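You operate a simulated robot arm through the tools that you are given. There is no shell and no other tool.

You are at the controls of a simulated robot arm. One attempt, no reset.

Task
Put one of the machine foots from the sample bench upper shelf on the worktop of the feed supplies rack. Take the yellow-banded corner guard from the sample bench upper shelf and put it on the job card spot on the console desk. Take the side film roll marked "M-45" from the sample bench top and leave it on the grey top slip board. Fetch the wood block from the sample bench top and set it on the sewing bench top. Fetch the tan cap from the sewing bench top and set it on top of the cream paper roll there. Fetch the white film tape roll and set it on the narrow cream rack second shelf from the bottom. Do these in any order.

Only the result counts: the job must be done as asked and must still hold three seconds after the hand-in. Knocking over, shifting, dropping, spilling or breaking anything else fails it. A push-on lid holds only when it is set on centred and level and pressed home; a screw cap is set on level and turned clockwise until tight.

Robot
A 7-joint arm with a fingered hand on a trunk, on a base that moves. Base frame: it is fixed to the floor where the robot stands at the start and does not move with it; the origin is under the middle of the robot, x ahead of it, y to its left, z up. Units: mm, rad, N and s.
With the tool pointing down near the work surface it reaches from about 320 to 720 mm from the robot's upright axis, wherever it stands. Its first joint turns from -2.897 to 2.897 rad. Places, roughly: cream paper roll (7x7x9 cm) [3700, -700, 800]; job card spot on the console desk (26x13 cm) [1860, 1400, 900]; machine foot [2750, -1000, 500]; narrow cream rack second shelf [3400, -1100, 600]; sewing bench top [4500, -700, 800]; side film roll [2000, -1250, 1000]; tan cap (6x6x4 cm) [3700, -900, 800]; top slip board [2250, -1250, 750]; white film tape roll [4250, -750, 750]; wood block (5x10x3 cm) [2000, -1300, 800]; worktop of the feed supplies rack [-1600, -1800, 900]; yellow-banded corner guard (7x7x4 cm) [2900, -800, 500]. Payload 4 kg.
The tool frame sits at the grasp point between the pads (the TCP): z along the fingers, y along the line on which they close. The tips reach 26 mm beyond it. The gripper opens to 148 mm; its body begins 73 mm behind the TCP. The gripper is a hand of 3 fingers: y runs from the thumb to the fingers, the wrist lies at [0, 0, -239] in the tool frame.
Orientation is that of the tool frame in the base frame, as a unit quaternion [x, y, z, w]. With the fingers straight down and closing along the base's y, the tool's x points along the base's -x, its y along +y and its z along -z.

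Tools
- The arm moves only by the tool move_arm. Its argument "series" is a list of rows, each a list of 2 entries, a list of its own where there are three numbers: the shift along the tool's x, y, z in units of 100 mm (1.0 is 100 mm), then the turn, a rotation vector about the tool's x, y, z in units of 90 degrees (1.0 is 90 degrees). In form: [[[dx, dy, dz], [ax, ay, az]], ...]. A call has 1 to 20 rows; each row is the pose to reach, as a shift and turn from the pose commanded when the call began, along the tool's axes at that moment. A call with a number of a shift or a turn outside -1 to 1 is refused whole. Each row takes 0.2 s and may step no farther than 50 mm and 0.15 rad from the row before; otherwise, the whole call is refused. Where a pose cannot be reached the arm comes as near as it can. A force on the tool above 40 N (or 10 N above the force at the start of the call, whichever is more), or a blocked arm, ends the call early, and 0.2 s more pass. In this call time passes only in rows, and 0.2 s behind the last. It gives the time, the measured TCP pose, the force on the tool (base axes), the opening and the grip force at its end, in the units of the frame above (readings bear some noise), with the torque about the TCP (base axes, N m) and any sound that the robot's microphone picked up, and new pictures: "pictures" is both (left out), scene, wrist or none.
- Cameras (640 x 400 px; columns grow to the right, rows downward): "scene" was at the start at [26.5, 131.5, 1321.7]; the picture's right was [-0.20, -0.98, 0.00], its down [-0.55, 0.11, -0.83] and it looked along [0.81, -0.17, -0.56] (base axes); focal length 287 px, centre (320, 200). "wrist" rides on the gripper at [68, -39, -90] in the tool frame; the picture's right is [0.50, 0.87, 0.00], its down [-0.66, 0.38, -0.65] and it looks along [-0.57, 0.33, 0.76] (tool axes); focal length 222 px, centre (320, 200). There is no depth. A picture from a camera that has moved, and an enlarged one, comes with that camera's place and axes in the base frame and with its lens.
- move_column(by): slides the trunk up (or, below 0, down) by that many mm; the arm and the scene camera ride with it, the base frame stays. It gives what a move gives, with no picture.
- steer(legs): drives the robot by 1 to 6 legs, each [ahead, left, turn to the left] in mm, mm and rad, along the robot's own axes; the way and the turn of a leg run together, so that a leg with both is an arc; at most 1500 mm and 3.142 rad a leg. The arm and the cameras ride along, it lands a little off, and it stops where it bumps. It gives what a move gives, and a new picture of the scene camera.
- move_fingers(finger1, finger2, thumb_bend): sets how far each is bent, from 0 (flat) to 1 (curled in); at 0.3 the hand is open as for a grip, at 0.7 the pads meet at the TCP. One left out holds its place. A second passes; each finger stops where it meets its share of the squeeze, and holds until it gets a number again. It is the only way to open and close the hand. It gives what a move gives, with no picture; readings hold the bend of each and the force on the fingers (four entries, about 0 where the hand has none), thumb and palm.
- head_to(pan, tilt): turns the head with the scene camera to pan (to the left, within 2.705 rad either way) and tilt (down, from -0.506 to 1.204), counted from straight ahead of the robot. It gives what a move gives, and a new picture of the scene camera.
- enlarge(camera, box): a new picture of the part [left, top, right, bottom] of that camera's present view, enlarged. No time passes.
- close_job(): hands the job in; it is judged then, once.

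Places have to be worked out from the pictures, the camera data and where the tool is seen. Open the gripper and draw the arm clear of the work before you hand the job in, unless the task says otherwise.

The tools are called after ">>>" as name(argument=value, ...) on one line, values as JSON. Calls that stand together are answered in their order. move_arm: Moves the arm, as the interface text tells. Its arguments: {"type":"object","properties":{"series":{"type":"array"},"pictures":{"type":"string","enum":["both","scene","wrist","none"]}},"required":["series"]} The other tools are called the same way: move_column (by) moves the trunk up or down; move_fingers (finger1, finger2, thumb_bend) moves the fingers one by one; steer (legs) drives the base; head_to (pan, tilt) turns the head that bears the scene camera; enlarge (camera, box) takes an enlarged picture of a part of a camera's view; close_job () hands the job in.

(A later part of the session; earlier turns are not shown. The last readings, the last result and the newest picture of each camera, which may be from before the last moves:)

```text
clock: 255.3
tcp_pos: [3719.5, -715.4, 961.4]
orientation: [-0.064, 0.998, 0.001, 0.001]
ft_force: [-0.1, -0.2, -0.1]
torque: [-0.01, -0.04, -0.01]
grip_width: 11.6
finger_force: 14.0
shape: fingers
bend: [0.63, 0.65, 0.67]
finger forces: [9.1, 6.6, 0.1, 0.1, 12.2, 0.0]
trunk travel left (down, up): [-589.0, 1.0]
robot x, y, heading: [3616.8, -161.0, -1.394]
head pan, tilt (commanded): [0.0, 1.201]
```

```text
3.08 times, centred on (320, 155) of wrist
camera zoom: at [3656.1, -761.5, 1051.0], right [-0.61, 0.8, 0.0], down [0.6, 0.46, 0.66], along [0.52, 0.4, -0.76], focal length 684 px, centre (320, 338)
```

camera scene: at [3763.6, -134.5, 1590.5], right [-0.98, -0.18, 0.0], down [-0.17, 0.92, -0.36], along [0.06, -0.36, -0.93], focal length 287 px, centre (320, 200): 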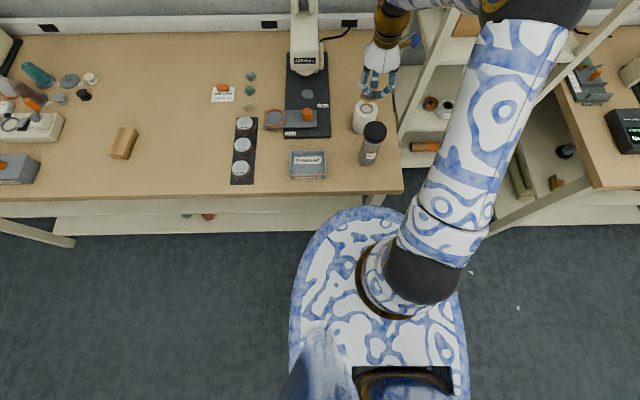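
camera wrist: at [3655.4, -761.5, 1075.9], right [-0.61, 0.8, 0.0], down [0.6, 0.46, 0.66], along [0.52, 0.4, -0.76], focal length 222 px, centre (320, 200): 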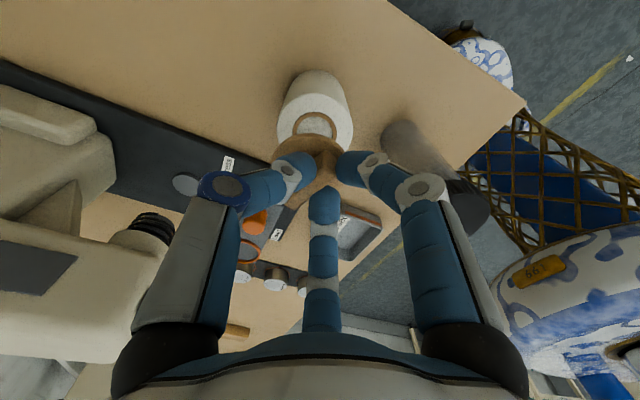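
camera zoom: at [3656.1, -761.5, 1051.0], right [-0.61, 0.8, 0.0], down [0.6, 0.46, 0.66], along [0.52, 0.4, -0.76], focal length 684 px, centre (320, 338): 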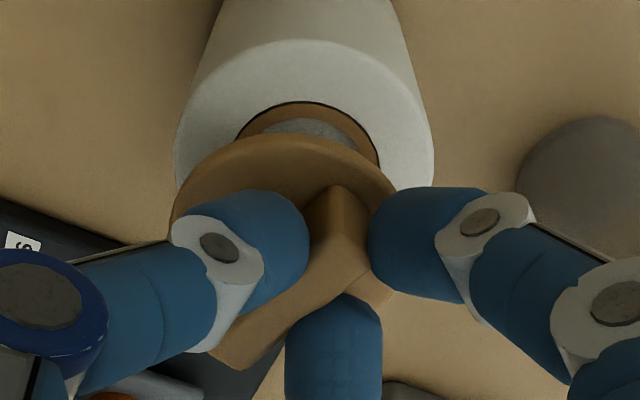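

Both views now agree: the disc is about 1.6 mm left and 1.3 mm farther than the roll centre. I correct 1.5 mm on each axis and lower in small steps, watching the force.

>>> move_arm(series=[[[0.016, 0.014, 0.0], [0, 0, 0]], [[0.016, 0.014, 0.05], [0, 0, 0]], [[0.016, 0.014, 0.09], [0, 0, 0]], [[0.016, 0.014, 0.12], [0, 0, 0]], [[0.016, 0.014, 0.14], [0, 0, 0]]], pictures="none")

>>> enlarge(camera="scene", box=[345, 75, 395, 135])

>>> enlarge(camera="wrist", box=[240, 90, 400, 220])

```text
clock: 256.5
tcp_pos: [3717.6, -713.0, 947.9]
orientation: [-0.063, 0.998, 0.001, 0.001]
ft_force: [0.1, 0.0, 0.6]
torque: [0.0, 0.03, -0.01]
grip_width: 11.7
finger_force: 13.8
shape: fingers
bend: [0.63, 0.65, 0.67]
finger forces: [9.1, 6.8, 0.1, 0.1, 12.4, 0.0]
trunk travel left (down, up): [-589.0, 1.0]
robot x, y, heading: [3618.3, -163.1, -1.395]
head pan, tilt (commanded): [0.0, 1.201]
```

```text
6.67 times, centred on (370, 105) of scene
camera zoom: at [3763.5, -134.3, 1590.5], right [-0.98, -0.18, 0.0], down [-0.17, 0.92, -0.36], along [0.06, -0.36, -0.93], focal length 1914 px, centre (-13, 833)
```

zoom: 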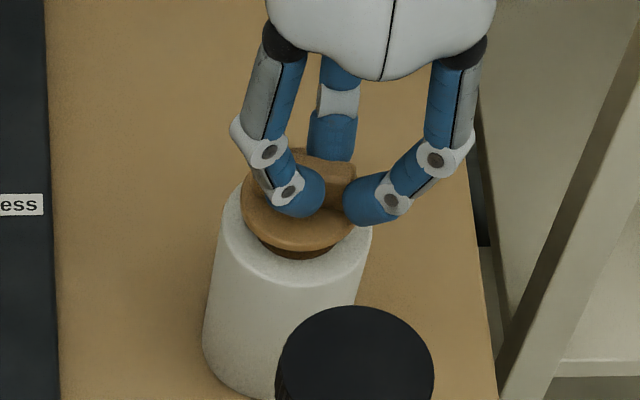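

```text
3.08 times, centred on (320, 155) of wrist
camera zoom: at [3654.5, -759.2, 1036.4], right [-0.61, 0.8, 0.0], down [0.6, 0.46, 0.66], along [0.52, 0.4, -0.76], focal length 684 px, centre (320, 338)
```

zoom: 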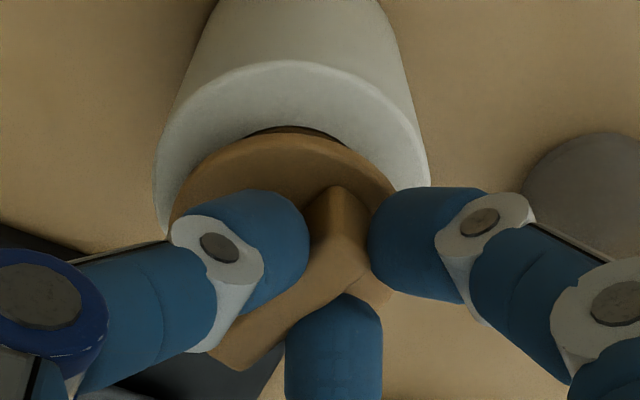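

No contact yet; now the disc is about 2 mm too near. I shift 1.6 mm farther and keep lowering in small steps.

>>> move_arm(series=[[[0.0, -0.016, 0.0], [0, 0, 0]], [[0.0, -0.016, 0.03], [0, 0, 0]], [[0.0, -0.016, 0.05], [0, 0, 0]], [[0.0, -0.016, 0.07], [0, 0, 0]]], pictures="none")

>>> enlarge(camera="scene", box=[345, 75, 395, 135])

>>> enlarge(camera="wrist", box=[240, 90, 400, 220])

```text
clock: 257.5
tcp_pos: [3718.0, -714.1, 940.9]
orientation: [-0.063, 0.998, -0.002, 0.001]
ft_force: [-4.8, -2.2, 24.0]
torque: [0.01, 0.11, -0.01]
grip_width: 10.9
finger_force: 19.6
shape: fingers
bend: [0.63, 0.72, 0.72]
finger forces: [12.9, 8.9, 0.0, 0.0, 18.3, 0.0]
trunk travel left (down, up): [-589.0, 1.0]
robot x, y, heading: [3617.6, -162.4, -1.389]
head pan, tilt (commanded): [0.0, 1.201]
```

```text
6.67 times, centred on (370, 105) of scene
camera zoom: at [3762.5, -132.4, 1590.9], right [-0.98, -0.18, 0.0], down [-0.17, 0.92, -0.36], along [0.06, -0.36, -0.93], focal length 1914 px, centre (-13, 833)
```

zoom: 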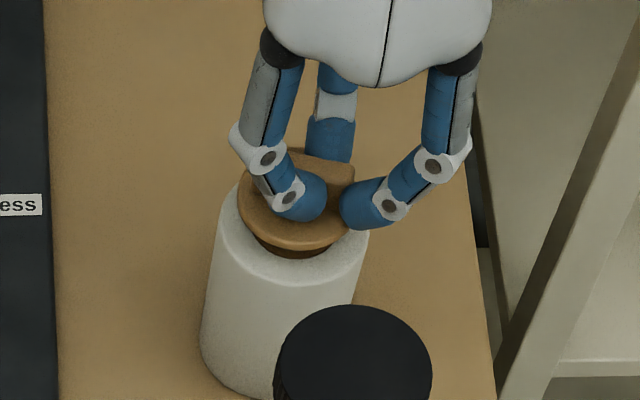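

```text
3.08 times, centred on (320, 155) of wrist
camera zoom: at [3654.2, -760.5, 1031.8], right [-0.61, 0.8, 0.0], down [0.6, 0.46, 0.65], along [0.52, 0.39, -0.76], focal length 684 px, centre (320, 338)
```

zoom: 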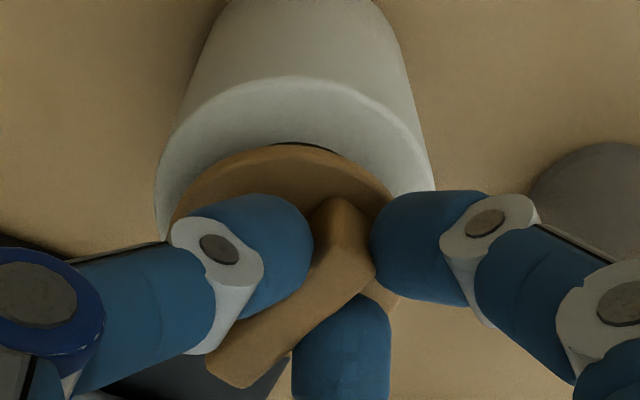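

Contact with 24 N: the plug is sitting on the core's rim, not in it; sideways reaction (-x, -y) hints the hole is a little to -x/-y. I ease up 5 mm and look again.

>>> move_arm(series=[[[0.0, 0, -0.03], [0, 0, 0]], [[0.0, 0, -0.06], [0, 0, 0]]], pictures="none")

>>> enlarge(camera="scene", box=[345, 75, 395, 135])

>>> enlarge(camera="wrist", box=[240, 90, 400, 220])

```text
clock: 258.1
tcp_pos: [3719.6, -714.5, 946.0]
orientation: [-0.065, 0.998, 0.001, 0.001]
ft_force: [1.1, 0.4, -0.2]
torque: [-0.02, 0.0, 0.0]
grip_width: 11.2
finger_force: 13.3
shape: fingers
bend: [0.63, 0.65, 0.67]
finger forces: [8.8, 6.5, 0.0, 0.1, 12.0, 0.0]
trunk travel left (down, up): [-589.0, 1.0]
robot x, y, heading: [3614.7, -164.0, -1.389]
head pan, tilt (commanded): [0.0, 1.201]
```

```text
6.67 times, centred on (370, 105) of scene
camera zoom: at [3763.8, -134.3, 1590.1], right [-0.98, -0.18, 0.0], down [-0.17, 0.92, -0.36], along [0.06, -0.36, -0.93], focal length 1914 px, centre (-13, 833)
```

zoom: 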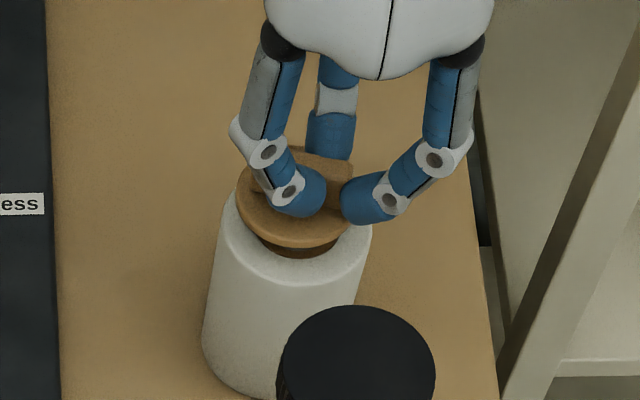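

```text
3.08 times, centred on (320, 155) of wrist
camera zoom: at [3655.7, -760.9, 1034.5], right [-0.61, 0.79, 0.0], down [0.6, 0.46, 0.66], along [0.52, 0.4, -0.75], focal length 684 px, centre (320, 338)
```

zoom: 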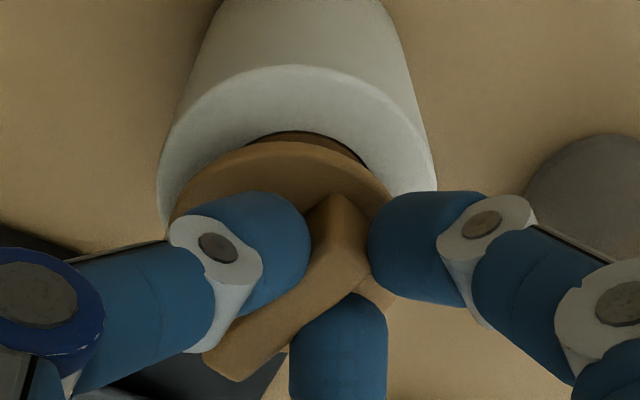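

By the images the disc is within 1-2 mm of the roll centre, and the contact torque suggests the plug should go slightly farther (-y). I try again 1.5 mm farther, pressing gently.

>>> move_arm(series=[[[0.0, -0.015, 0.0], [0, 0, 0]], [[0.0, -0.015, 0.03], [0, 0, 0]], [[0.0, -0.015, 0.06], [0, 0, 0]], [[0.0, -0.015, 0.08], [0, 0, 0]]], pictures="none")

>>> enlarge(camera="scene", box=[345, 75, 395, 135])

>>> enlarge(camera="wrist", box=[240, 90, 400, 220])

```text
clock: 259.1
tcp_pos: [3717.9, -715.1, 940.9]
orientation: [-0.063, 0.998, 0.0, 0.001]
ft_force: [-2.6, -1.9, 25.3]
torque: [0.0, 0.02, 0.0]
grip_width: 10.4
finger_force: 19.5
shape: fingers
bend: [0.72, 0.72, 0.72]
finger forces: [12.7, 8.7, 0.0, 0.0, 17.9, 0.1]
trunk travel left (down, up): [-589.0, 1.0]
robot x, y, heading: [3619.8, -162.1, -1.391]
head pan, tilt (commanded): [0.0, 1.201]
```

```text
6.67 times, centred on (370, 105) of scene
camera zoom: at [3762.9, -132.2, 1590.9], right [-0.98, -0.18, 0.0], down [-0.17, 0.92, -0.36], along [0.06, -0.36, -0.93], focal length 1914 px, centre (-13, 833)
```

zoom: 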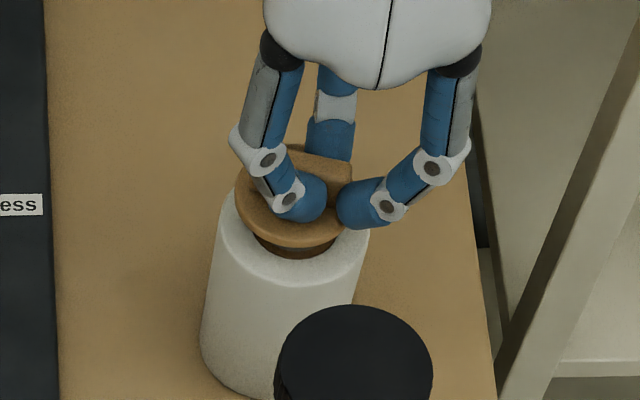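

```text
3.08 times, centred on (320, 155) of wrist
camera zoom: at [3654.3, -761.2, 1029.9], right [-0.61, 0.8, 0.0], down [0.6, 0.46, 0.65], along [0.52, 0.39, -0.76], focal length 684 px, centre (320, 338)
```

zoom: 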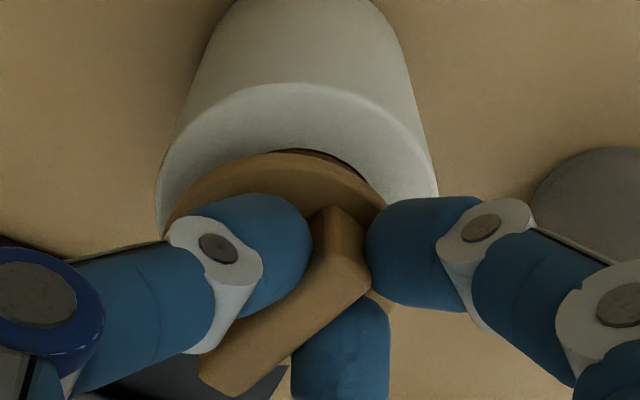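

Same height again, but the pressure point lies toward the near side, so the hole is farther. I lift 4 mm, go 2 mm farther, and press again.

>>> move_arm(series=[[[0.0, 0, -0.04], [0, 0, 0]], [[0.0, -0.02, -0.04], [0, 0, 0]], [[0.0, -0.02, -0.01], [0, 0, 0]], [[0.0, -0.02, 0.01], [0, 0, 0]]], pictures="none")

```text
clock: 260.1
tcp_pos: [3717.7, -716.6, 937.6]
orientation: [-0.063, 0.998, 0.0, 0.001]
ft_force: [-2.6, 1.2, 22.4]
torque: [0.05, 0.06, -0.01]
grip_width: 9.9
finger_force: 19.4
shape: fingers
bend: [0.72, 0.72, 0.72]
finger forces: [12.0, 9.6, 0.0, 0.0, 15.6, 0.0]
trunk travel left (down, up): [-589.0, 1.0]
robot x, y, heading: [3615.2, -162.9, -1.392]
head pan, tilt (commanded): [0.0, 1.201]
```

>>> enlarge(camera="scene", box=[345, 75, 395, 135])

>>> enlarge(camera="wrist", box=[240, 90, 400, 220])

```text
6.67 times, centred on (370, 105) of scene
camera zoom: at [3762.9, -132.0, 1590.6], right [-0.98, -0.18, 0.0], down [-0.17, 0.92, -0.36], along [0.06, -0.36, -0.93], focal length 1914 px, centre (-13, 833)
```

zoom: 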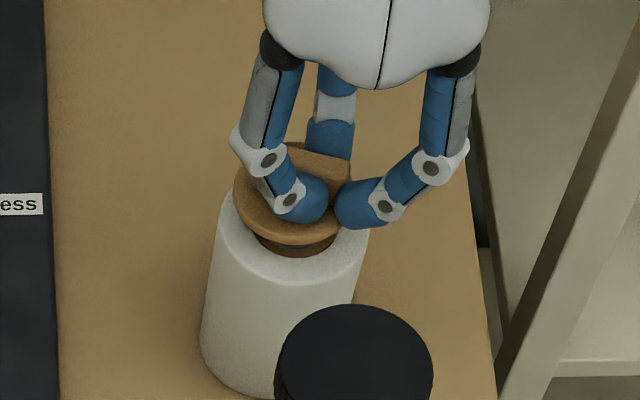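

```text
3.08 times, centred on (320, 155) of wrist
camera zoom: at [3654.4, -763.1, 1027.5], right [-0.61, 0.8, 0.0], down [0.6, 0.46, 0.65], along [0.52, 0.4, -0.76], focal length 684 px, centre (320, 338)
```

zoom: 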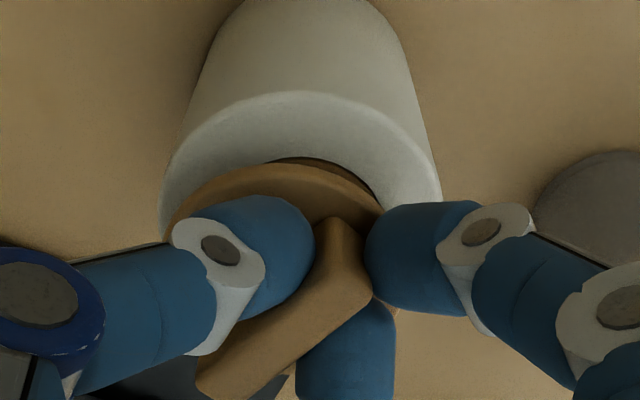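

The cap has slid about 3-4 mm to the left along its bar in the grip (and up, so the tips are now near the disc). I lift 4 mm, tighten the grip, shift 3.8 mm right and look before pressing.

>>> move_arm(series=[[[0.0, 0, -0.04], [0, 0, 0]], [[0.038, 0, -0.05], [0, 0, 0]]], pictures="none")

>>> move_fingers(finger1=0.82, finger2=0.82, thumb_bend=0.84)

>>> enlarge(camera="scene", box=[345, 75, 395, 135])

>>> enlarge(camera="wrist", box=[240, 90, 400, 220])

```text
clock: 260.7
tcp_pos: [3713.9, -718.4, 941.4]
orientation: [-0.064, 0.998, 0.002, 0.0]
ft_force: [0.4, -0.8, 0.3]
torque: [0.02, 0.01, 0.03]
grip_width: 10.1
finger_force: 13.2
shape: fingers
bend: [0.64, 0.72, 0.67]
finger forces: [8.0, 6.3, 0.0, 0.0, 11.9, 0.1]
trunk travel left (down, up): [-589.0, 1.0]
robot x, y, heading: [3613.0, -163.7, -1.393]
head pan, tilt (commanded): [0.0, 1.201]
```

```text
clock: 261.7
tcp_pos: [3713.8, -719.4, 941.8]
orientation: [-0.064, 0.998, 0.001, 0.0]
ft_force: [-1.0, 0.1, -0.8]
torque: [-0.01, -0.02, 0.05]
grip_width: 7.7
finger_force: 22.8
shape: fingers
bend: [0.64, 0.75, 0.72]
finger forces: [11.2, 14.4, 0.0, 0.1, 20.7, 0.0]
trunk travel left (down, up): [-589.0, 1.0]
robot x, y, heading: [3615.2, -162.6, -1.398]
head pan, tilt (commanded): [0.0, 1.201]
```

```text
6.67 times, centred on (370, 105) of scene
camera zoom: at [3763.6, -134.4, 1590.5], right [-0.98, -0.18, 0.0], down [-0.17, 0.92, -0.36], along [0.06, -0.36, -0.93], focal length 1914 px, centre (-13, 833)
```

zoom: 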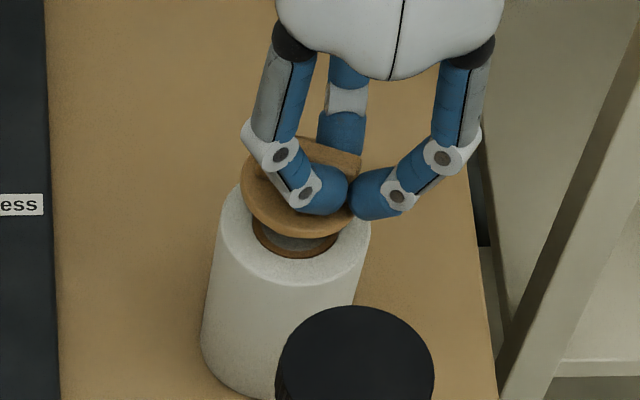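

```text
3.08 times, centred on (320, 155) of wrist
camera zoom: at [3650.9, -764.7, 1031.6], right [-0.61, 0.8, 0.0], down [0.6, 0.46, 0.66], along [0.52, 0.4, -0.76], focal length 684 px, centre (320, 338)
```

zoom: 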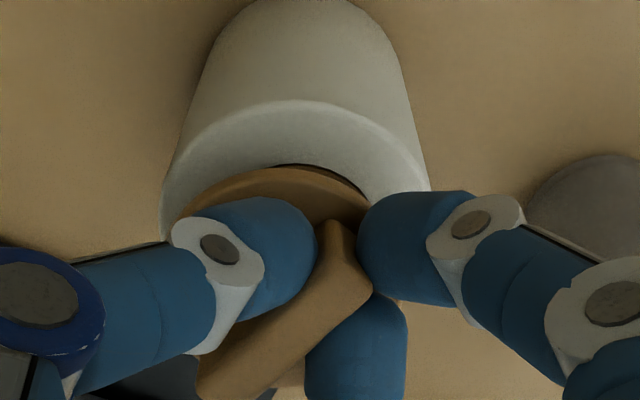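

>>> enlarge(camera="scene", box=[355, 85, 385, 115])

>>> enlarge(camera="wrist", box=[270, 130, 370, 220])

```text
13.33 times, centred on (370, 100) of scene
camera zoom: at [3763.6, -134.4, 1590.5], right [-0.98, -0.18, 0.0], down [-0.17, 0.92, -0.36], along [0.06, -0.36, -0.93], focal length 3828 px, centre (-347, 1533)
```

zoom: 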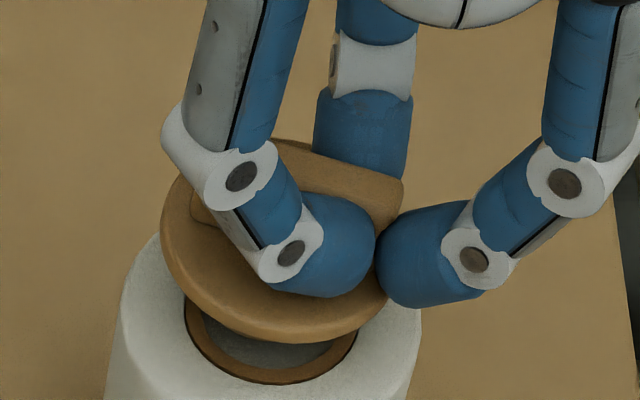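

```text
4.44 times, centred on (320, 175) of wrist
camera zoom: at [3650.9, -764.7, 1031.6], right [-0.61, 0.8, 0.0], down [0.6, 0.46, 0.66], along [0.52, 0.4, -0.76], focal length 987 px, centre (320, 311)
```

zoom: 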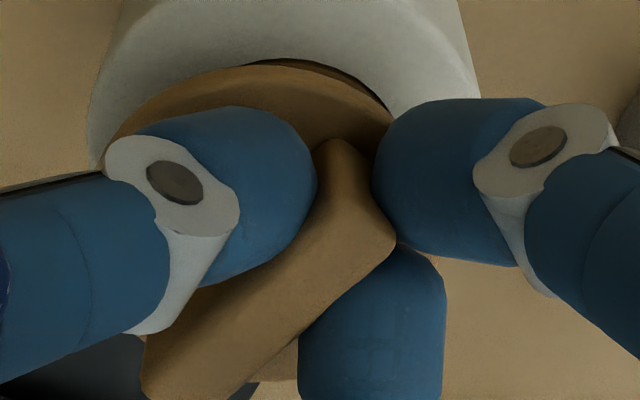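

With the tighter grip the disc is within about 1 mm sideways and 1 mm fore-aft of the core. I press down here in small steps.

>>> move_arm(series=[[[0.0, 0.008, 0.02], [0, 0, 0]], [[0.0, 0.008, 0.04], [0, 0, 0]], [[0.0, 0.008, 0.06], [0, 0, 0]], [[0.0, 0.008, 0.08], [0, 0, 0]]], pictures="none")

>>> enlarge(camera="scene", box=[355, 85, 385, 115])

```text
clock: 262.7
tcp_pos: [3715.3, -716.7, 935.8]
orientation: [-0.063, 0.998, -0.001, 0.001]
ft_force: [-2.0, 0.0, 18.6]
torque: [0.04, 0.01, 0.01]
grip_width: 6.8
finger_force: 27.8
shape: fingers
bend: [0.64, 0.76, 0.74]
finger forces: [12.7, 17.6, 0.1, 0.0, 25.2, 0.1]
trunk travel left (down, up): [-589.0, 1.0]
robot x, y, heading: [3615.7, -163.2, -1.398]
head pan, tilt (commanded): [0.0, 1.201]
```

```text
13.33 times, centred on (370, 100) of scene
camera zoom: at [3763.0, -132.7, 1590.8], right [-0.98, -0.18, 0.0], down [-0.17, 0.92, -0.36], along [0.06, -0.36, -0.93], focal length 3828 px, centre (-347, 1533)
```

zoom: 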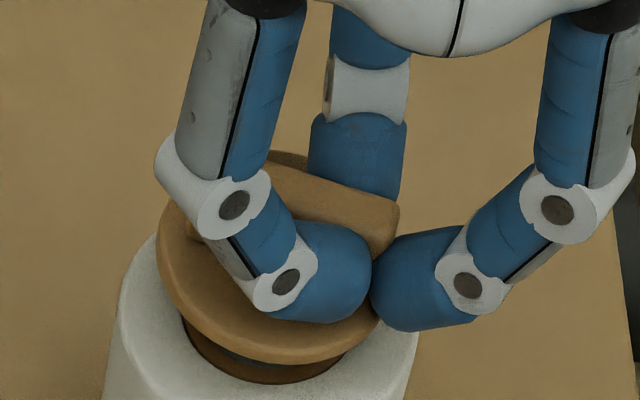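

The disc is now about 4 mm lower than when it sat on the rim, so the plug is entering. I keep pressing.

>>> move_arm(series=[[[0.0, 0.0, 0.015], [0, 0, 0]], [[0.0, 0.0, 0.03], [0, 0, 0]], [[0.0, 0.0, 0.045], [0, 0, 0]], [[0.0, 0.0, 0.06], [0, 0, 0]]], pictures="none")

>>> enlarge(camera="scene", box=[355, 85, 385, 115])

>>> enlarge(camera="wrist", box=[240, 90, 400, 220])

```text
clock: 263.6
tcp_pos: [3713.1, -718.8, 931.4]
orientation: [-0.064, 0.998, -0.004, 0.001]
ft_force: [-3.7, -1.4, 21.0]
torque: [0.13, 0.01, -0.02]
grip_width: 4.2
finger_force: 30.2
shape: fingers
bend: [0.63, 0.77, 0.78]
finger forces: [11.2, 18.3, 0.1, 0.0, 30.0, 0.0]
trunk travel left (down, up): [-589.0, 1.0]
robot x, y, heading: [3617.2, -161.0, -1.393]
head pan, tilt (commanded): [0.0, 1.201]
stopped in row 4: the force on the tool passed its limit at 41 N (the readings are from after the stop); the commanded pose is now the measured one
```

```text
13.33 times, centred on (370, 100) of scene
camera zoom: at [3763.0, -133.2, 1590.3], right [-0.98, -0.18, 0.0], down [-0.16, 0.92, -0.36], along [0.06, -0.36, -0.93], focal length 3828 px, centre (-347, 1533)
```

zoom: 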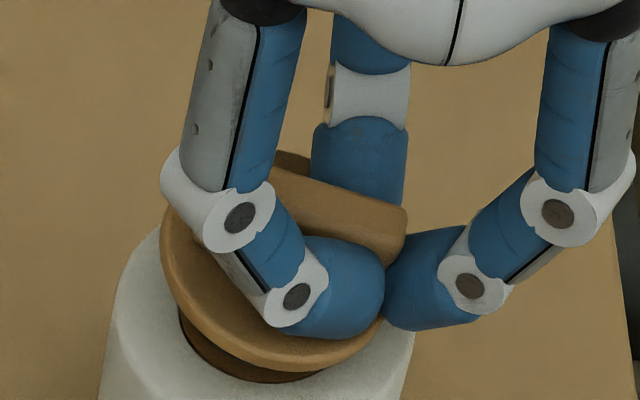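

```text
3.08 times, centred on (320, 155) of wrist
camera zoom: at [3649.8, -764.7, 1021.9], right [-0.6, 0.8, -0.01], down [0.6, 0.46, 0.65], along [0.52, 0.39, -0.76], focal length 684 px, centre (320, 338)
```

zoom: 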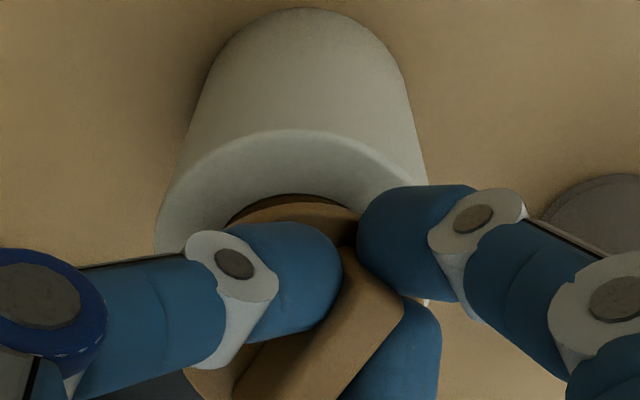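

The squeeze has skewed the cap in my grip; this bar grip is not precise enough. I lift the cap clear and look, intending to set it back on the bench and re-grasp it by its round disc, which self-centres.

>>> move_arm(series=[[[0.0, 0.0, -0.1], [0, 0, 0]], [[0.0, 0.0, -0.3], [0, 0, 0]], [[0.0, 0.0, -0.6], [0, 0, 0]], [[0.0, 0.0, -0.7], [0, 0, 0]]], pictures="both")

>>> enlarge(camera="scene", box=[340, 60, 400, 140])

>>> enlarge(camera="wrist", box=[240, 90, 400, 220])

```text
clock: 264.6
tcp_pos: [3712.3, -717.4, 999.6]
orientation: [-0.063, 0.998, -0.001, 0.0]
ft_force: [0.5, -0.5, -0.6]
torque: [0.01, -0.04, 0.0]
grip_width: 4.6
finger_force: 23.1
shape: fingers
bend: [0.64, 0.76, 0.77]
finger forces: [9.4, 15.7, 0.0, 0.0, 21.0, 0.0]
trunk travel left (down, up): [-589.0, 1.0]
robot x, y, heading: [3615.3, -165.6, -1.396]
head pan, tilt (commanded): [0.0, 1.201]
camera scene: at [3763.5, -134.5, 1590.5], right [-0.98, -0.18, 0.0], down [-0.17, 0.92, -0.36], along [0.06, -0.36, -0.93], focal length 287 px, centre (320, 200)
camera wrist: at [3649.8, -763.7, 1089.4], right [-0.61, 0.8, 0.0], down [0.6, 0.46, 0.65], along [0.52, 0.39, -0.76], focal length 222 px, centre (320, 200)
```

scene: 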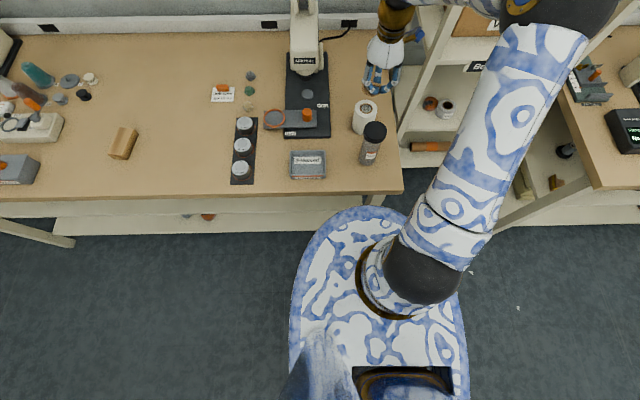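
wrist: 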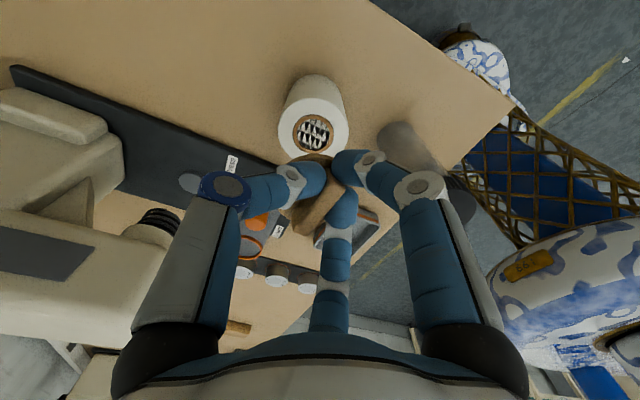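

```text
5.00 times, centred on (370, 100) of scene
camera zoom: at [3763.5, -134.5, 1590.5], right [-0.98, -0.18, 0.0], down [-0.17, 0.92, -0.36], along [0.06, -0.36, -0.93], focal length 1436 px, centre (70, 700)
```

zoom: 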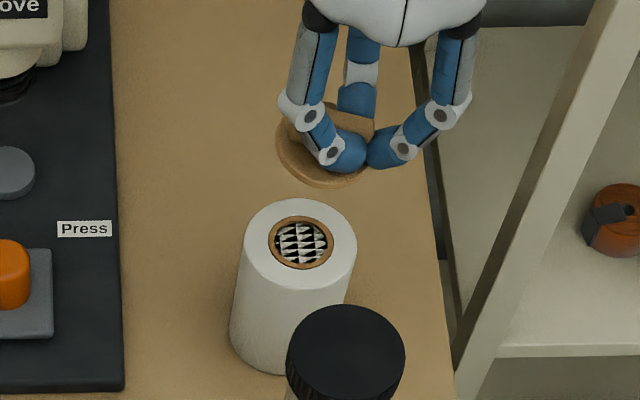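

```text
3.08 times, centred on (320, 155) of wrist
camera zoom: at [3649.8, -763.7, 1089.4], right [-0.61, 0.8, 0.0], down [0.6, 0.46, 0.65], along [0.52, 0.39, -0.76], focal length 684 px, centre (320, 338)
```

zoom: 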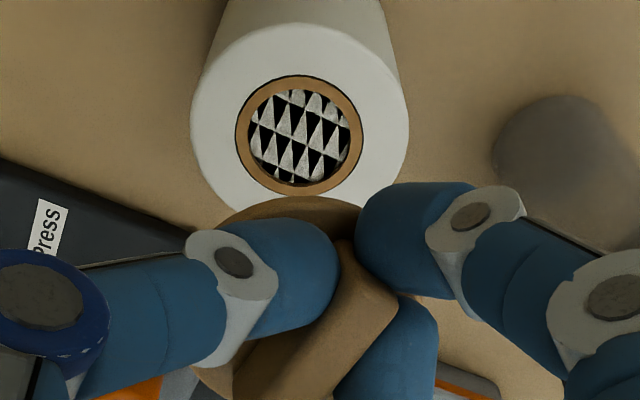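

The flickering pattern shows the roll's core end is just a flat surface: there is no hole, the cap simply sits on top. I check how skewed the cap is in my hand.

>>> enlarge(camera="scene", box=[355, 70, 391, 106])

>>> enlarge(camera="wrist", box=[280, 130, 370, 210])

```text
11.11 times, centred on (373, 88) of scene
camera zoom: at [3763.5, -134.5, 1590.5], right [-0.98, -0.18, 0.0], down [-0.17, 0.92, -0.36], along [0.06, -0.36, -0.93], focal length 3190 px, centre (-269, 1444)
```

zoom: 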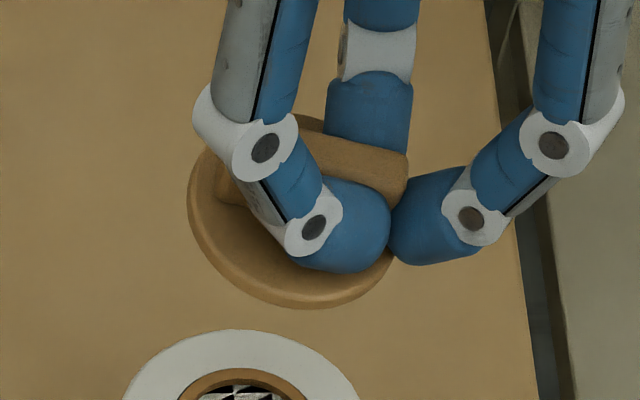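

```text
5.00 times, centred on (325, 170) of wrist
camera zoom: at [3649.8, -763.7, 1089.4], right [-0.61, 0.8, 0.0], down [0.6, 0.46, 0.65], along [0.52, 0.39, -0.76], focal length 1111 px, centre (295, 350)
```

zoom: 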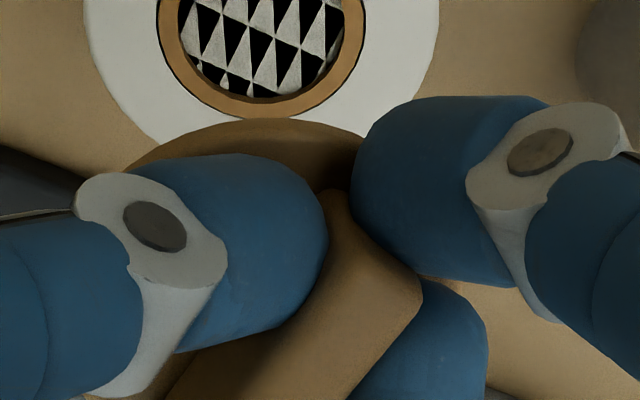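

The cap is skewed but centred over the roll within about 4 mm, which is fine for resting on the flat 70 mm top. I lower gently to first contact.

>>> move_arm(series=[[[0.0, -0.02, 0.3], [0, 0, 0]], [[0.0, -0.03, 0.5], [0, 0, 0]], [[0.0, -0.03, 0.55], [0, 0, 0]], [[0.0, -0.03, 0.58], [0, 0, 0]]], pictures="none")

>>> move_arm(series=[[[0.0, 0.0, 0.015], [0, 0, 0]], [[0.0, 0.0, 0.03], [0, 0, 0]]], pictures="none")

```text
clock: 265.6
tcp_pos: [3714.0, -721.8, 942.2]
orientation: [-0.064, 0.998, -0.001, 0.0]
ft_force: [-0.2, 0.6, 0.0]
torque: [0.02, 0.0, -0.03]
grip_width: 4.1
finger_force: 23.2
shape: fingers
bend: [0.64, 0.76, 0.77]
finger forces: [9.3, 15.6, 0.1, 0.0, 21.0, 0.0]
trunk travel left (down, up): [-589.0, 1.0]
robot x, y, heading: [3614.6, -158.4, -1.393]
head pan, tilt (commanded): [0.0, 1.201]
```

```text
clock: 266.2
tcp_pos: [3715.1, -720.5, 939.0]
orientation: [-0.064, 0.998, -0.001, 0.0]
ft_force: [0.6, -0.1, -0.5]
torque: [0.02, 0.02, 0.03]
grip_width: 4.4
finger_force: 23.4
shape: fingers
bend: [0.64, 0.76, 0.77]
finger forces: [9.4, 15.6, 0.0, 0.0, 21.1, 0.0]
trunk travel left (down, up): [-589.0, 1.0]
robot x, y, heading: [3619.0, -162.1, -1.388]
head pan, tilt (commanded): [0.0, 1.201]
```

>>> move_arm(series=[[[0.0, 0.0, 0.015], [0, 0, 0]], [[0.0, 0.0, 0.03], [0, 0, 0]]], pictures="none")

>>> enlarge(camera="scene", box=[345, 75, 395, 135])

```text
clock: 266.8
tcp_pos: [3714.9, -722.5, 936.2]
orientation: [-0.064, 0.998, -0.001, 0.001]
ft_force: [0.8, -0.1, 0.1]
torque: [-0.01, 0.03, 0.02]
grip_width: 4.3
finger_force: 23.0
shape: fingers
bend: [0.64, 0.76, 0.77]
finger forces: [9.3, 15.5, 0.0, 0.1, 21.1, 0.1]
trunk travel left (down, up): [-589.0, 1.0]
robot x, y, heading: [3614.0, -163.2, -1.397]
head pan, tilt (commanded): [0.0, 1.201]
```

```text
6.67 times, centred on (370, 105) of scene
camera zoom: at [3763.5, -134.6, 1590.5], right [-0.98, -0.18, 0.0], down [-0.17, 0.92, -0.36], along [0.06, -0.36, -0.93], focal length 1914 px, centre (-13, 833)
```

zoom: 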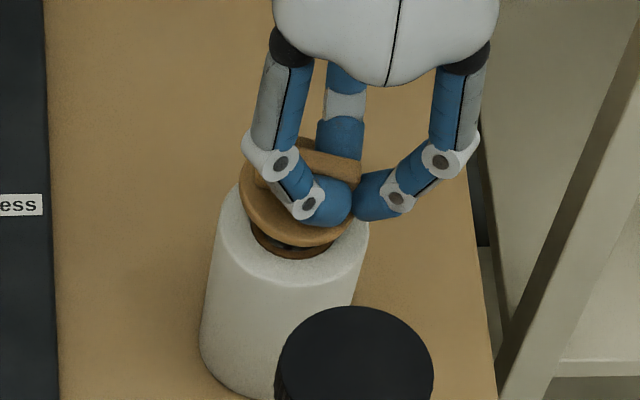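

>>> move_arm(series=[[[0.0, 0.0, 0.015], [0, 0, 0]], [[0.0, 0.0, 0.03], [0, 0, 0]]], pictures="none")

>>> move_arm(series=[[[0.0, 0.0, 0.01], [0, 0, 0]]], pictures="none")

```text
clock: 267.4
tcp_pos: [3714.4, -721.2, 932.5]
orientation: [-0.063, 0.998, -0.001, 0.0]
ft_force: [-1.4, -0.2, 7.4]
torque: [0.01, 0.03, -0.01]
grip_width: 4.1
finger_force: 24.1
shape: fingers
bend: [0.64, 0.76, 0.77]
finger forces: [9.5, 16.2, 0.0, 0.0, 22.9, 0.1]
trunk travel left (down, up): [-589.0, 1.0]
robot x, y, heading: [3616.8, -164.6, -1.39]
head pan, tilt (commanded): [0.0, 1.201]
```

```text
clock: 267.8
tcp_pos: [3714.4, -722.9, 933.6]
orientation: [-0.063, 0.998, -0.002, 0.0]
ft_force: [-2.0, -1.3, 13.0]
torque: [0.04, 0.03, 0.01]
grip_width: 4.6
finger_force: 26.0
shape: fingers
bend: [0.64, 0.76, 0.77]
finger forces: [9.7, 17.1, 0.1, 0.1, 24.6, 0.1]
trunk travel left (down, up): [-589.0, 1.0]
robot x, y, heading: [3614.3, -164.9, -1.393]
head pan, tilt (commanded): [0.0, 1.201]
```

Contact at 13 N. I now relax the grip in small steps so the cap can settle flat.

>>> move_arm(series=[[[0.0, 0.0, -0.01], [0, 0, 0]]], pictures="none")

>>> move_fingers(finger1=0.64, finger2=0.72, thumb_bend=0.73)

>>> enlarge(camera="scene", box=[345, 75, 395, 135])

```text
clock: 268.2
tcp_pos: [3713.9, -721.2, 933.2]
orientation: [-0.064, 0.998, -0.002, 0.0]
ft_force: [-1.7, -2.6, 9.9]
torque: [-0.02, 0.02, 0.0]
grip_width: 4.3
finger_force: 25.4
shape: fingers
bend: [0.64, 0.76, 0.77]
finger forces: [9.7, 16.9, 0.0, 0.0, 25.0, 0.0]
trunk travel left (down, up): [-589.0, 1.0]
robot x, y, heading: [3616.8, -163.5, -1.392]
head pan, tilt (commanded): [0.0, 1.201]
```

```text
clock: 269.2
tcp_pos: [3715.0, -720.2, 935.1]
orientation: [-0.064, 0.998, -0.002, 0.0]
ft_force: [-0.1, -4.2, 30.7]
torque: [-0.08, -0.03, -0.01]
grip_width: 8.1
finger_force: 22.5
shape: fingers
bend: [0.64, 0.72, 0.74]
finger forces: [0.1, 15.1, 0.0, 0.0, 30.3, 0.0]
trunk travel left (down, up): [-589.0, 1.0]
robot x, y, heading: [3616.6, -161.1, -1.392]
head pan, tilt (commanded): [0.0, 1.201]
```

```text
6.67 times, centred on (370, 105) of scene
camera zoom: at [3762.9, -132.2, 1590.7], right [-0.98, -0.18, 0.0], down [-0.17, 0.92, -0.36], along [0.06, -0.36, -0.93], focal length 1914 px, centre (-13, 833)
```

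zoom: 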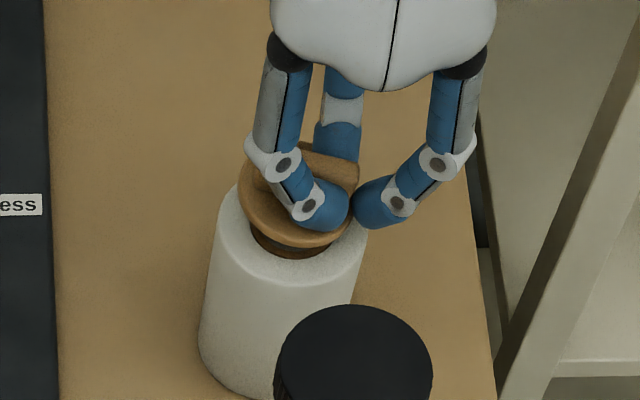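

Opening made the tips push down on the disc (31 N). I raise a few mm while opening further.

>>> move_arm(series=[[[0.0, 0.0, -0.03], [0, 0, 0]], [[0.0, 0.0, -0.05], [0, 0, 0]]], pictures="none")

>>> move_fingers(finger1=0.62, finger2=0.67, thumb_bend=0.68)

>>> enlarge(camera="scene", box=[345, 75, 395, 135])

```text
clock: 269.8
tcp_pos: [3714.6, -721.2, 937.9]
orientation: [-0.064, 0.998, 0.0, 0.0]
ft_force: [-0.8, -0.2, 5.0]
torque: [0.01, 0.0, -0.01]
grip_width: 9.6
finger_force: 8.0
shape: fingers
bend: [0.64, 0.71, 0.72]
finger forces: [0.0, 7.7, 0.1, 0.0, 7.4, 0.0]
trunk travel left (down, up): [-589.0, 1.0]
robot x, y, heading: [3613.0, -166.0, -1.392]
head pan, tilt (commanded): [0.0, 1.201]
```

```text
clock: 270.8
tcp_pos: [3714.9, -721.5, 936.7]
orientation: [-0.063, 0.998, -0.001, 0.0]
ft_force: [-0.7, 1.6, 6.4]
torque: [0.05, 0.01, 0.02]
grip_width: 15.7
finger_force: 5.4
shape: fingers
bend: [0.62, 0.68, 0.67]
finger forces: [0.1, 7.9, 0.0, 0.0, 2.3, 0.0]
trunk travel left (down, up): [-589.0, 1.0]
robot x, y, heading: [3614.7, -167.7, -1.393]
head pan, tilt (commanded): [0.0, 1.201]
```

```text
6.67 times, centred on (370, 105) of scene
camera zoom: at [3763.3, -133.8, 1590.5], right [-0.98, -0.18, 0.0], down [-0.17, 0.92, -0.36], along [0.06, -0.36, -0.93], focal length 1914 px, centre (-13, 833)
```

zoom: 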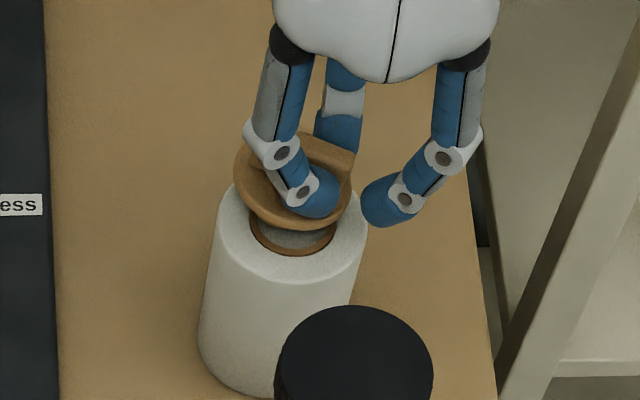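

>>> enlarge(camera="scene", box=[355, 85, 385, 115])

>>> enlarge(camera="wrist", box=[240, 90, 400, 220])

```text
13.33 times, centred on (370, 100) of scene
camera zoom: at [3763.3, -133.8, 1590.5], right [-0.98, -0.18, 0.0], down [-0.17, 0.92, -0.36], along [0.06, -0.36, -0.93], focal length 3828 px, centre (-347, 1533)
```

zoom: 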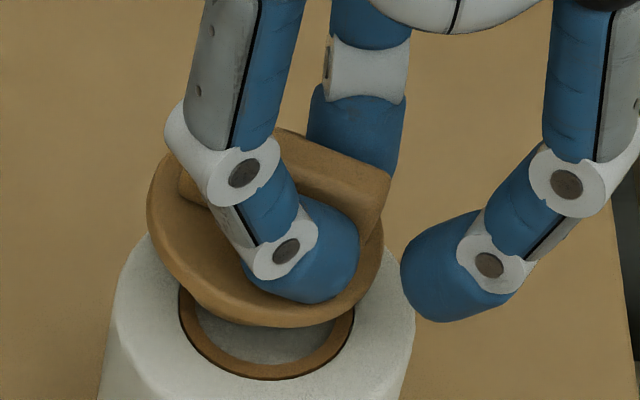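

```text
3.08 times, centred on (320, 155) of wrist
camera zoom: at [3651.2, -767.1, 1027.8], right [-0.61, 0.8, 0.0], down [0.6, 0.46, 0.65], along [0.52, 0.39, -0.76], focal length 684 px, centre (320, 338)
```

zoom: 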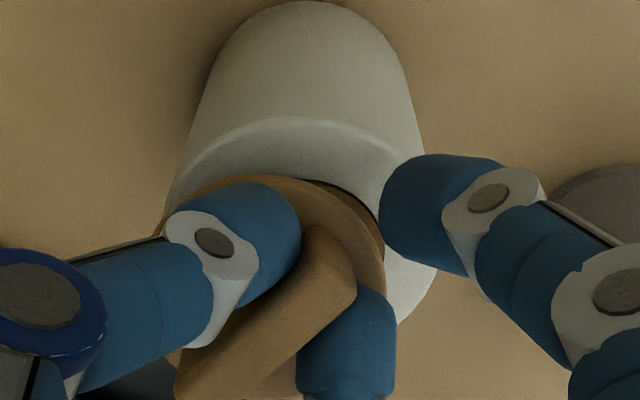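

The cap rests tilted, pinched between thumb and one finger that also pushes on the disc. I raise 3 mm to take the push away, then open slightly and look.

>>> move_arm(series=[[[0.0, 0.0, -0.02], [0, 0, 0]], [[0.0, 0.0, -0.03], [0, 0, 0]]], pictures="none")

>>> enlarge(camera="scene", box=[355, 85, 385, 115])

>>> enlarge(camera="wrist", box=[240, 90, 400, 220])

```text
clock: 271.4
tcp_pos: [3714.8, -721.3, 941.9]
orientation: [-0.064, 0.998, -0.001, -0.001]
ft_force: [-0.7, -0.4, 0.0]
torque: [0.0, 0.03, 0.03]
grip_width: 15.8
finger_force: 1.6
shape: fingers
bend: [0.62, 0.66, 0.67]
finger forces: [0.0, 1.7, 0.0, 0.0, 1.9, 0.1]
trunk travel left (down, up): [-589.0, 1.0]
robot x, y, heading: [3617.6, -165.1, -1.392]
head pan, tilt (commanded): [0.0, 1.201]
```

```text
13.33 times, centred on (370, 100) of scene
camera zoom: at [3763.5, -134.6, 1590.4], right [-0.98, -0.18, 0.0], down [-0.17, 0.92, -0.36], along [0.06, -0.36, -0.93], focal length 3828 px, centre (-347, 1533)
```

zoom: 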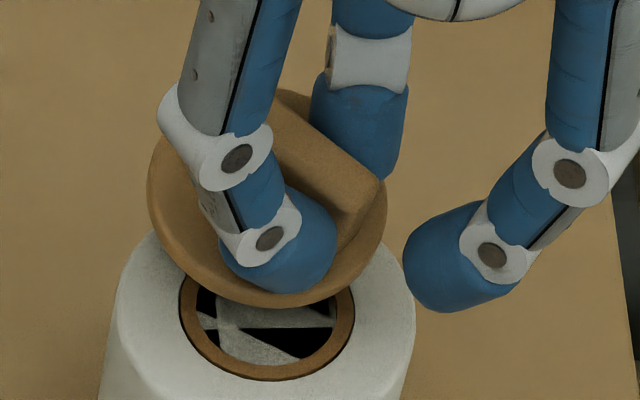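

```text
3.08 times, centred on (320, 155) of wrist
camera zoom: at [3651.4, -767.5, 1030.6], right [-0.61, 0.8, 0.0], down [0.6, 0.46, 0.65], along [0.52, 0.4, -0.76], focal length 684 px, centre (320, 338)
```

zoom: 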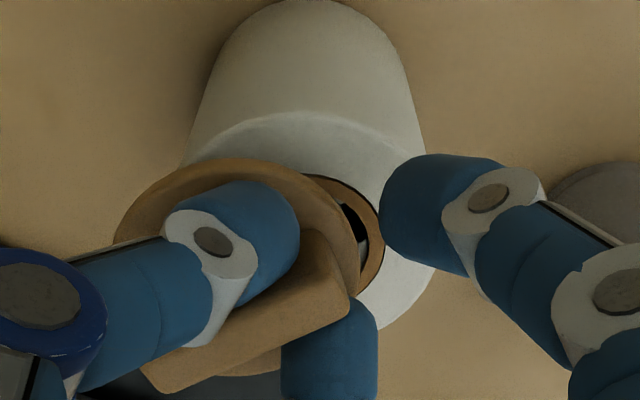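

The cap is now held lightly between thumb and one finger. I squeeze those two again, lift, and carry it back to free bench space behind the roll to re-grasp it properly.

>>> move_fingers(finger2=0.73, thumb_bend=0.74)

>>> move_arm(series=[[[0.0, 0.0, -0.1], [0, 0, 0]], [[0.0, 0.0, -0.3], [0, 0, 0]], [[0.0, 0.0, -0.5], [0, 0, 0]]], pictures="none")

>>> enlarge(camera="scene", box=[340, 60, 400, 140])

>>> enlarge(camera="wrist", box=[240, 90, 400, 220])

```text
clock: 272.4
tcp_pos: [3715.3, -720.9, 941.0]
orientation: [-0.063, 0.998, -0.001, 0.0]
ft_force: [0.1, 0.7, -0.5]
torque: [0.04, 0.02, -0.02]
grip_width: 13.5
finger_force: 8.5
shape: fingers
bend: [0.62, 0.66, 0.68]
finger forces: [0.0, 7.7, 0.0, 0.0, 8.1, 0.0]
trunk travel left (down, up): [-589.0, 1.0]
robot x, y, heading: [3618.6, -165.2, -1.395]
head pan, tilt (commanded): [0.0, 1.201]
```

```text
clock: 273.2
tcp_pos: [3716.8, -721.8, 993.4]
orientation: [-0.064, 0.998, -0.001, -0.001]
ft_force: [-0.6, -0.4, 0.0]
torque: [0.0, -0.03, 0.03]
grip_width: 13.5
finger_force: 8.0
shape: fingers
bend: [0.62, 0.66, 0.68]
finger forces: [0.0, 7.7, 0.0, 0.0, 8.0, 0.0]
trunk travel left (down, up): [-589.0, 1.0]
robot x, y, heading: [3614.7, -161.8, -1.393]
head pan, tilt (commanded): [0.0, 1.201]
```

```text
5.00 times, centred on (370, 100) of scene
camera zoom: at [3763.5, -134.4, 1590.5], right [-0.98, -0.18, 0.0], down [-0.17, 0.92, -0.36], along [0.06, -0.36, -0.93], focal length 1436 px, centre (70, 700)
```

zoom: 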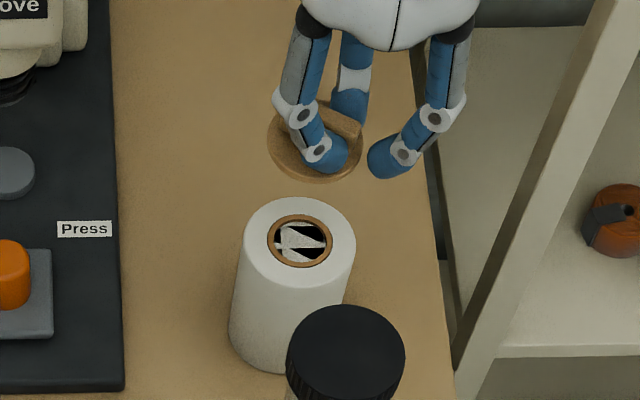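

```text
3.08 times, centred on (320, 155) of wrist
camera zoom: at [3652.3, -767.3, 1083.0], right [-0.61, 0.8, 0.0], down [0.6, 0.46, 0.65], along [0.52, 0.4, -0.76], focal length 684 px, centre (320, 338)
```

zoom: 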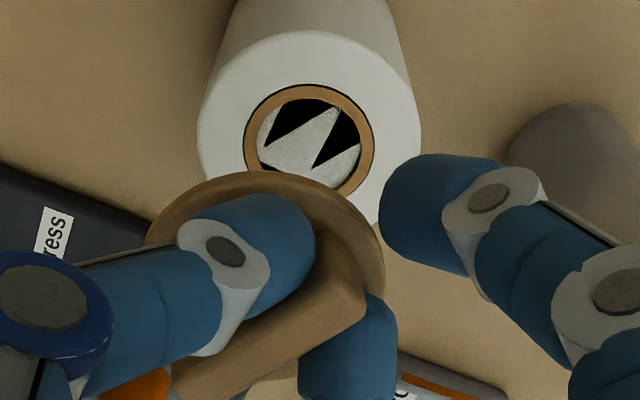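

The two-finger pinch actually holds the cap nearly level now. The disc is about 8 mm too far and 3 mm left of the roll's centre, so I correct that and lower again until light contact.

>>> move_arm(series=[[[0.03, 0.08, 0.0], [0, 0, 0]], [[0.03, 0.08, 0.3], [0, 0, 0]], [[0.03, 0.08, 0.38], [0, 0, 0]], [[0.03, 0.08, 0.38], [0, 0, 0]]], pictures="none")

>>> enlarge(camera="scene", box=[345, 75, 395, 135])

>>> enlarge(camera="wrist", box=[240, 90, 400, 220])

```text
clock: 274.2
tcp_pos: [3712.4, -712.6, 953.6]
orientation: [-0.064, 0.998, -0.001, -0.001]
ft_force: [0.1, -0.6, -0.5]
torque: [-0.04, -0.01, 0.0]
grip_width: 13.4
finger_force: 7.7
shape: fingers
bend: [0.62, 0.66, 0.68]
finger forces: [0.0, 7.8, 0.0, 0.1, 7.8, 0.0]
trunk travel left (down, up): [-589.0, 1.0]
robot x, y, heading: [3617.4, -163.5, -1.395]
head pan, tilt (commanded): [0.0, 1.201]
```

```text
6.67 times, centred on (370, 105) of scene
camera zoom: at [3763.5, -134.5, 1590.5], right [-0.98, -0.18, 0.0], down [-0.17, 0.92, -0.36], along [0.06, -0.36, -0.93], focal length 1914 px, centre (-13, 833)
```

zoom: 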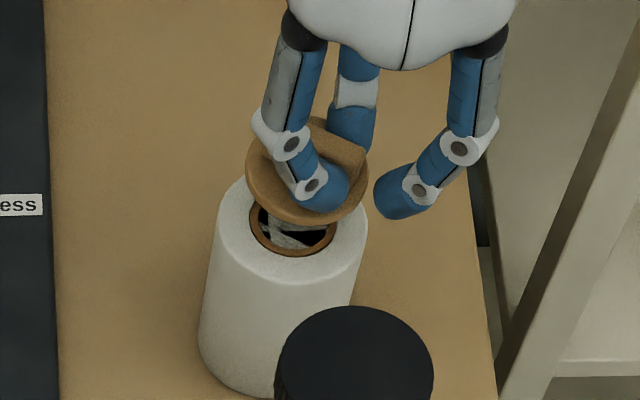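

```text
3.08 times, centred on (320, 155) of wrist
camera zoom: at [3647.8, -759.2, 1043.5], right [-0.61, 0.8, 0.0], down [0.6, 0.46, 0.65], along [0.52, 0.4, -0.76], focal length 684 px, centre (320, 338)
```

zoom: 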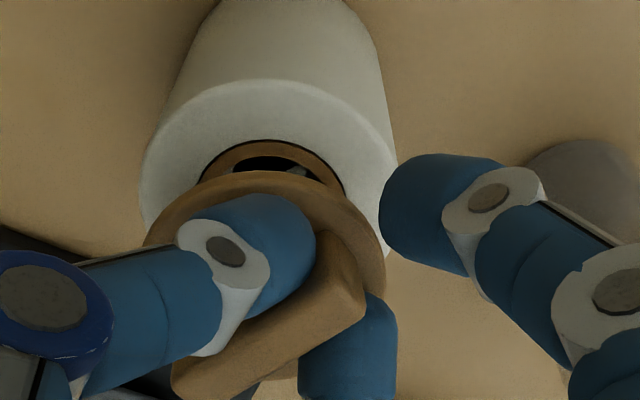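

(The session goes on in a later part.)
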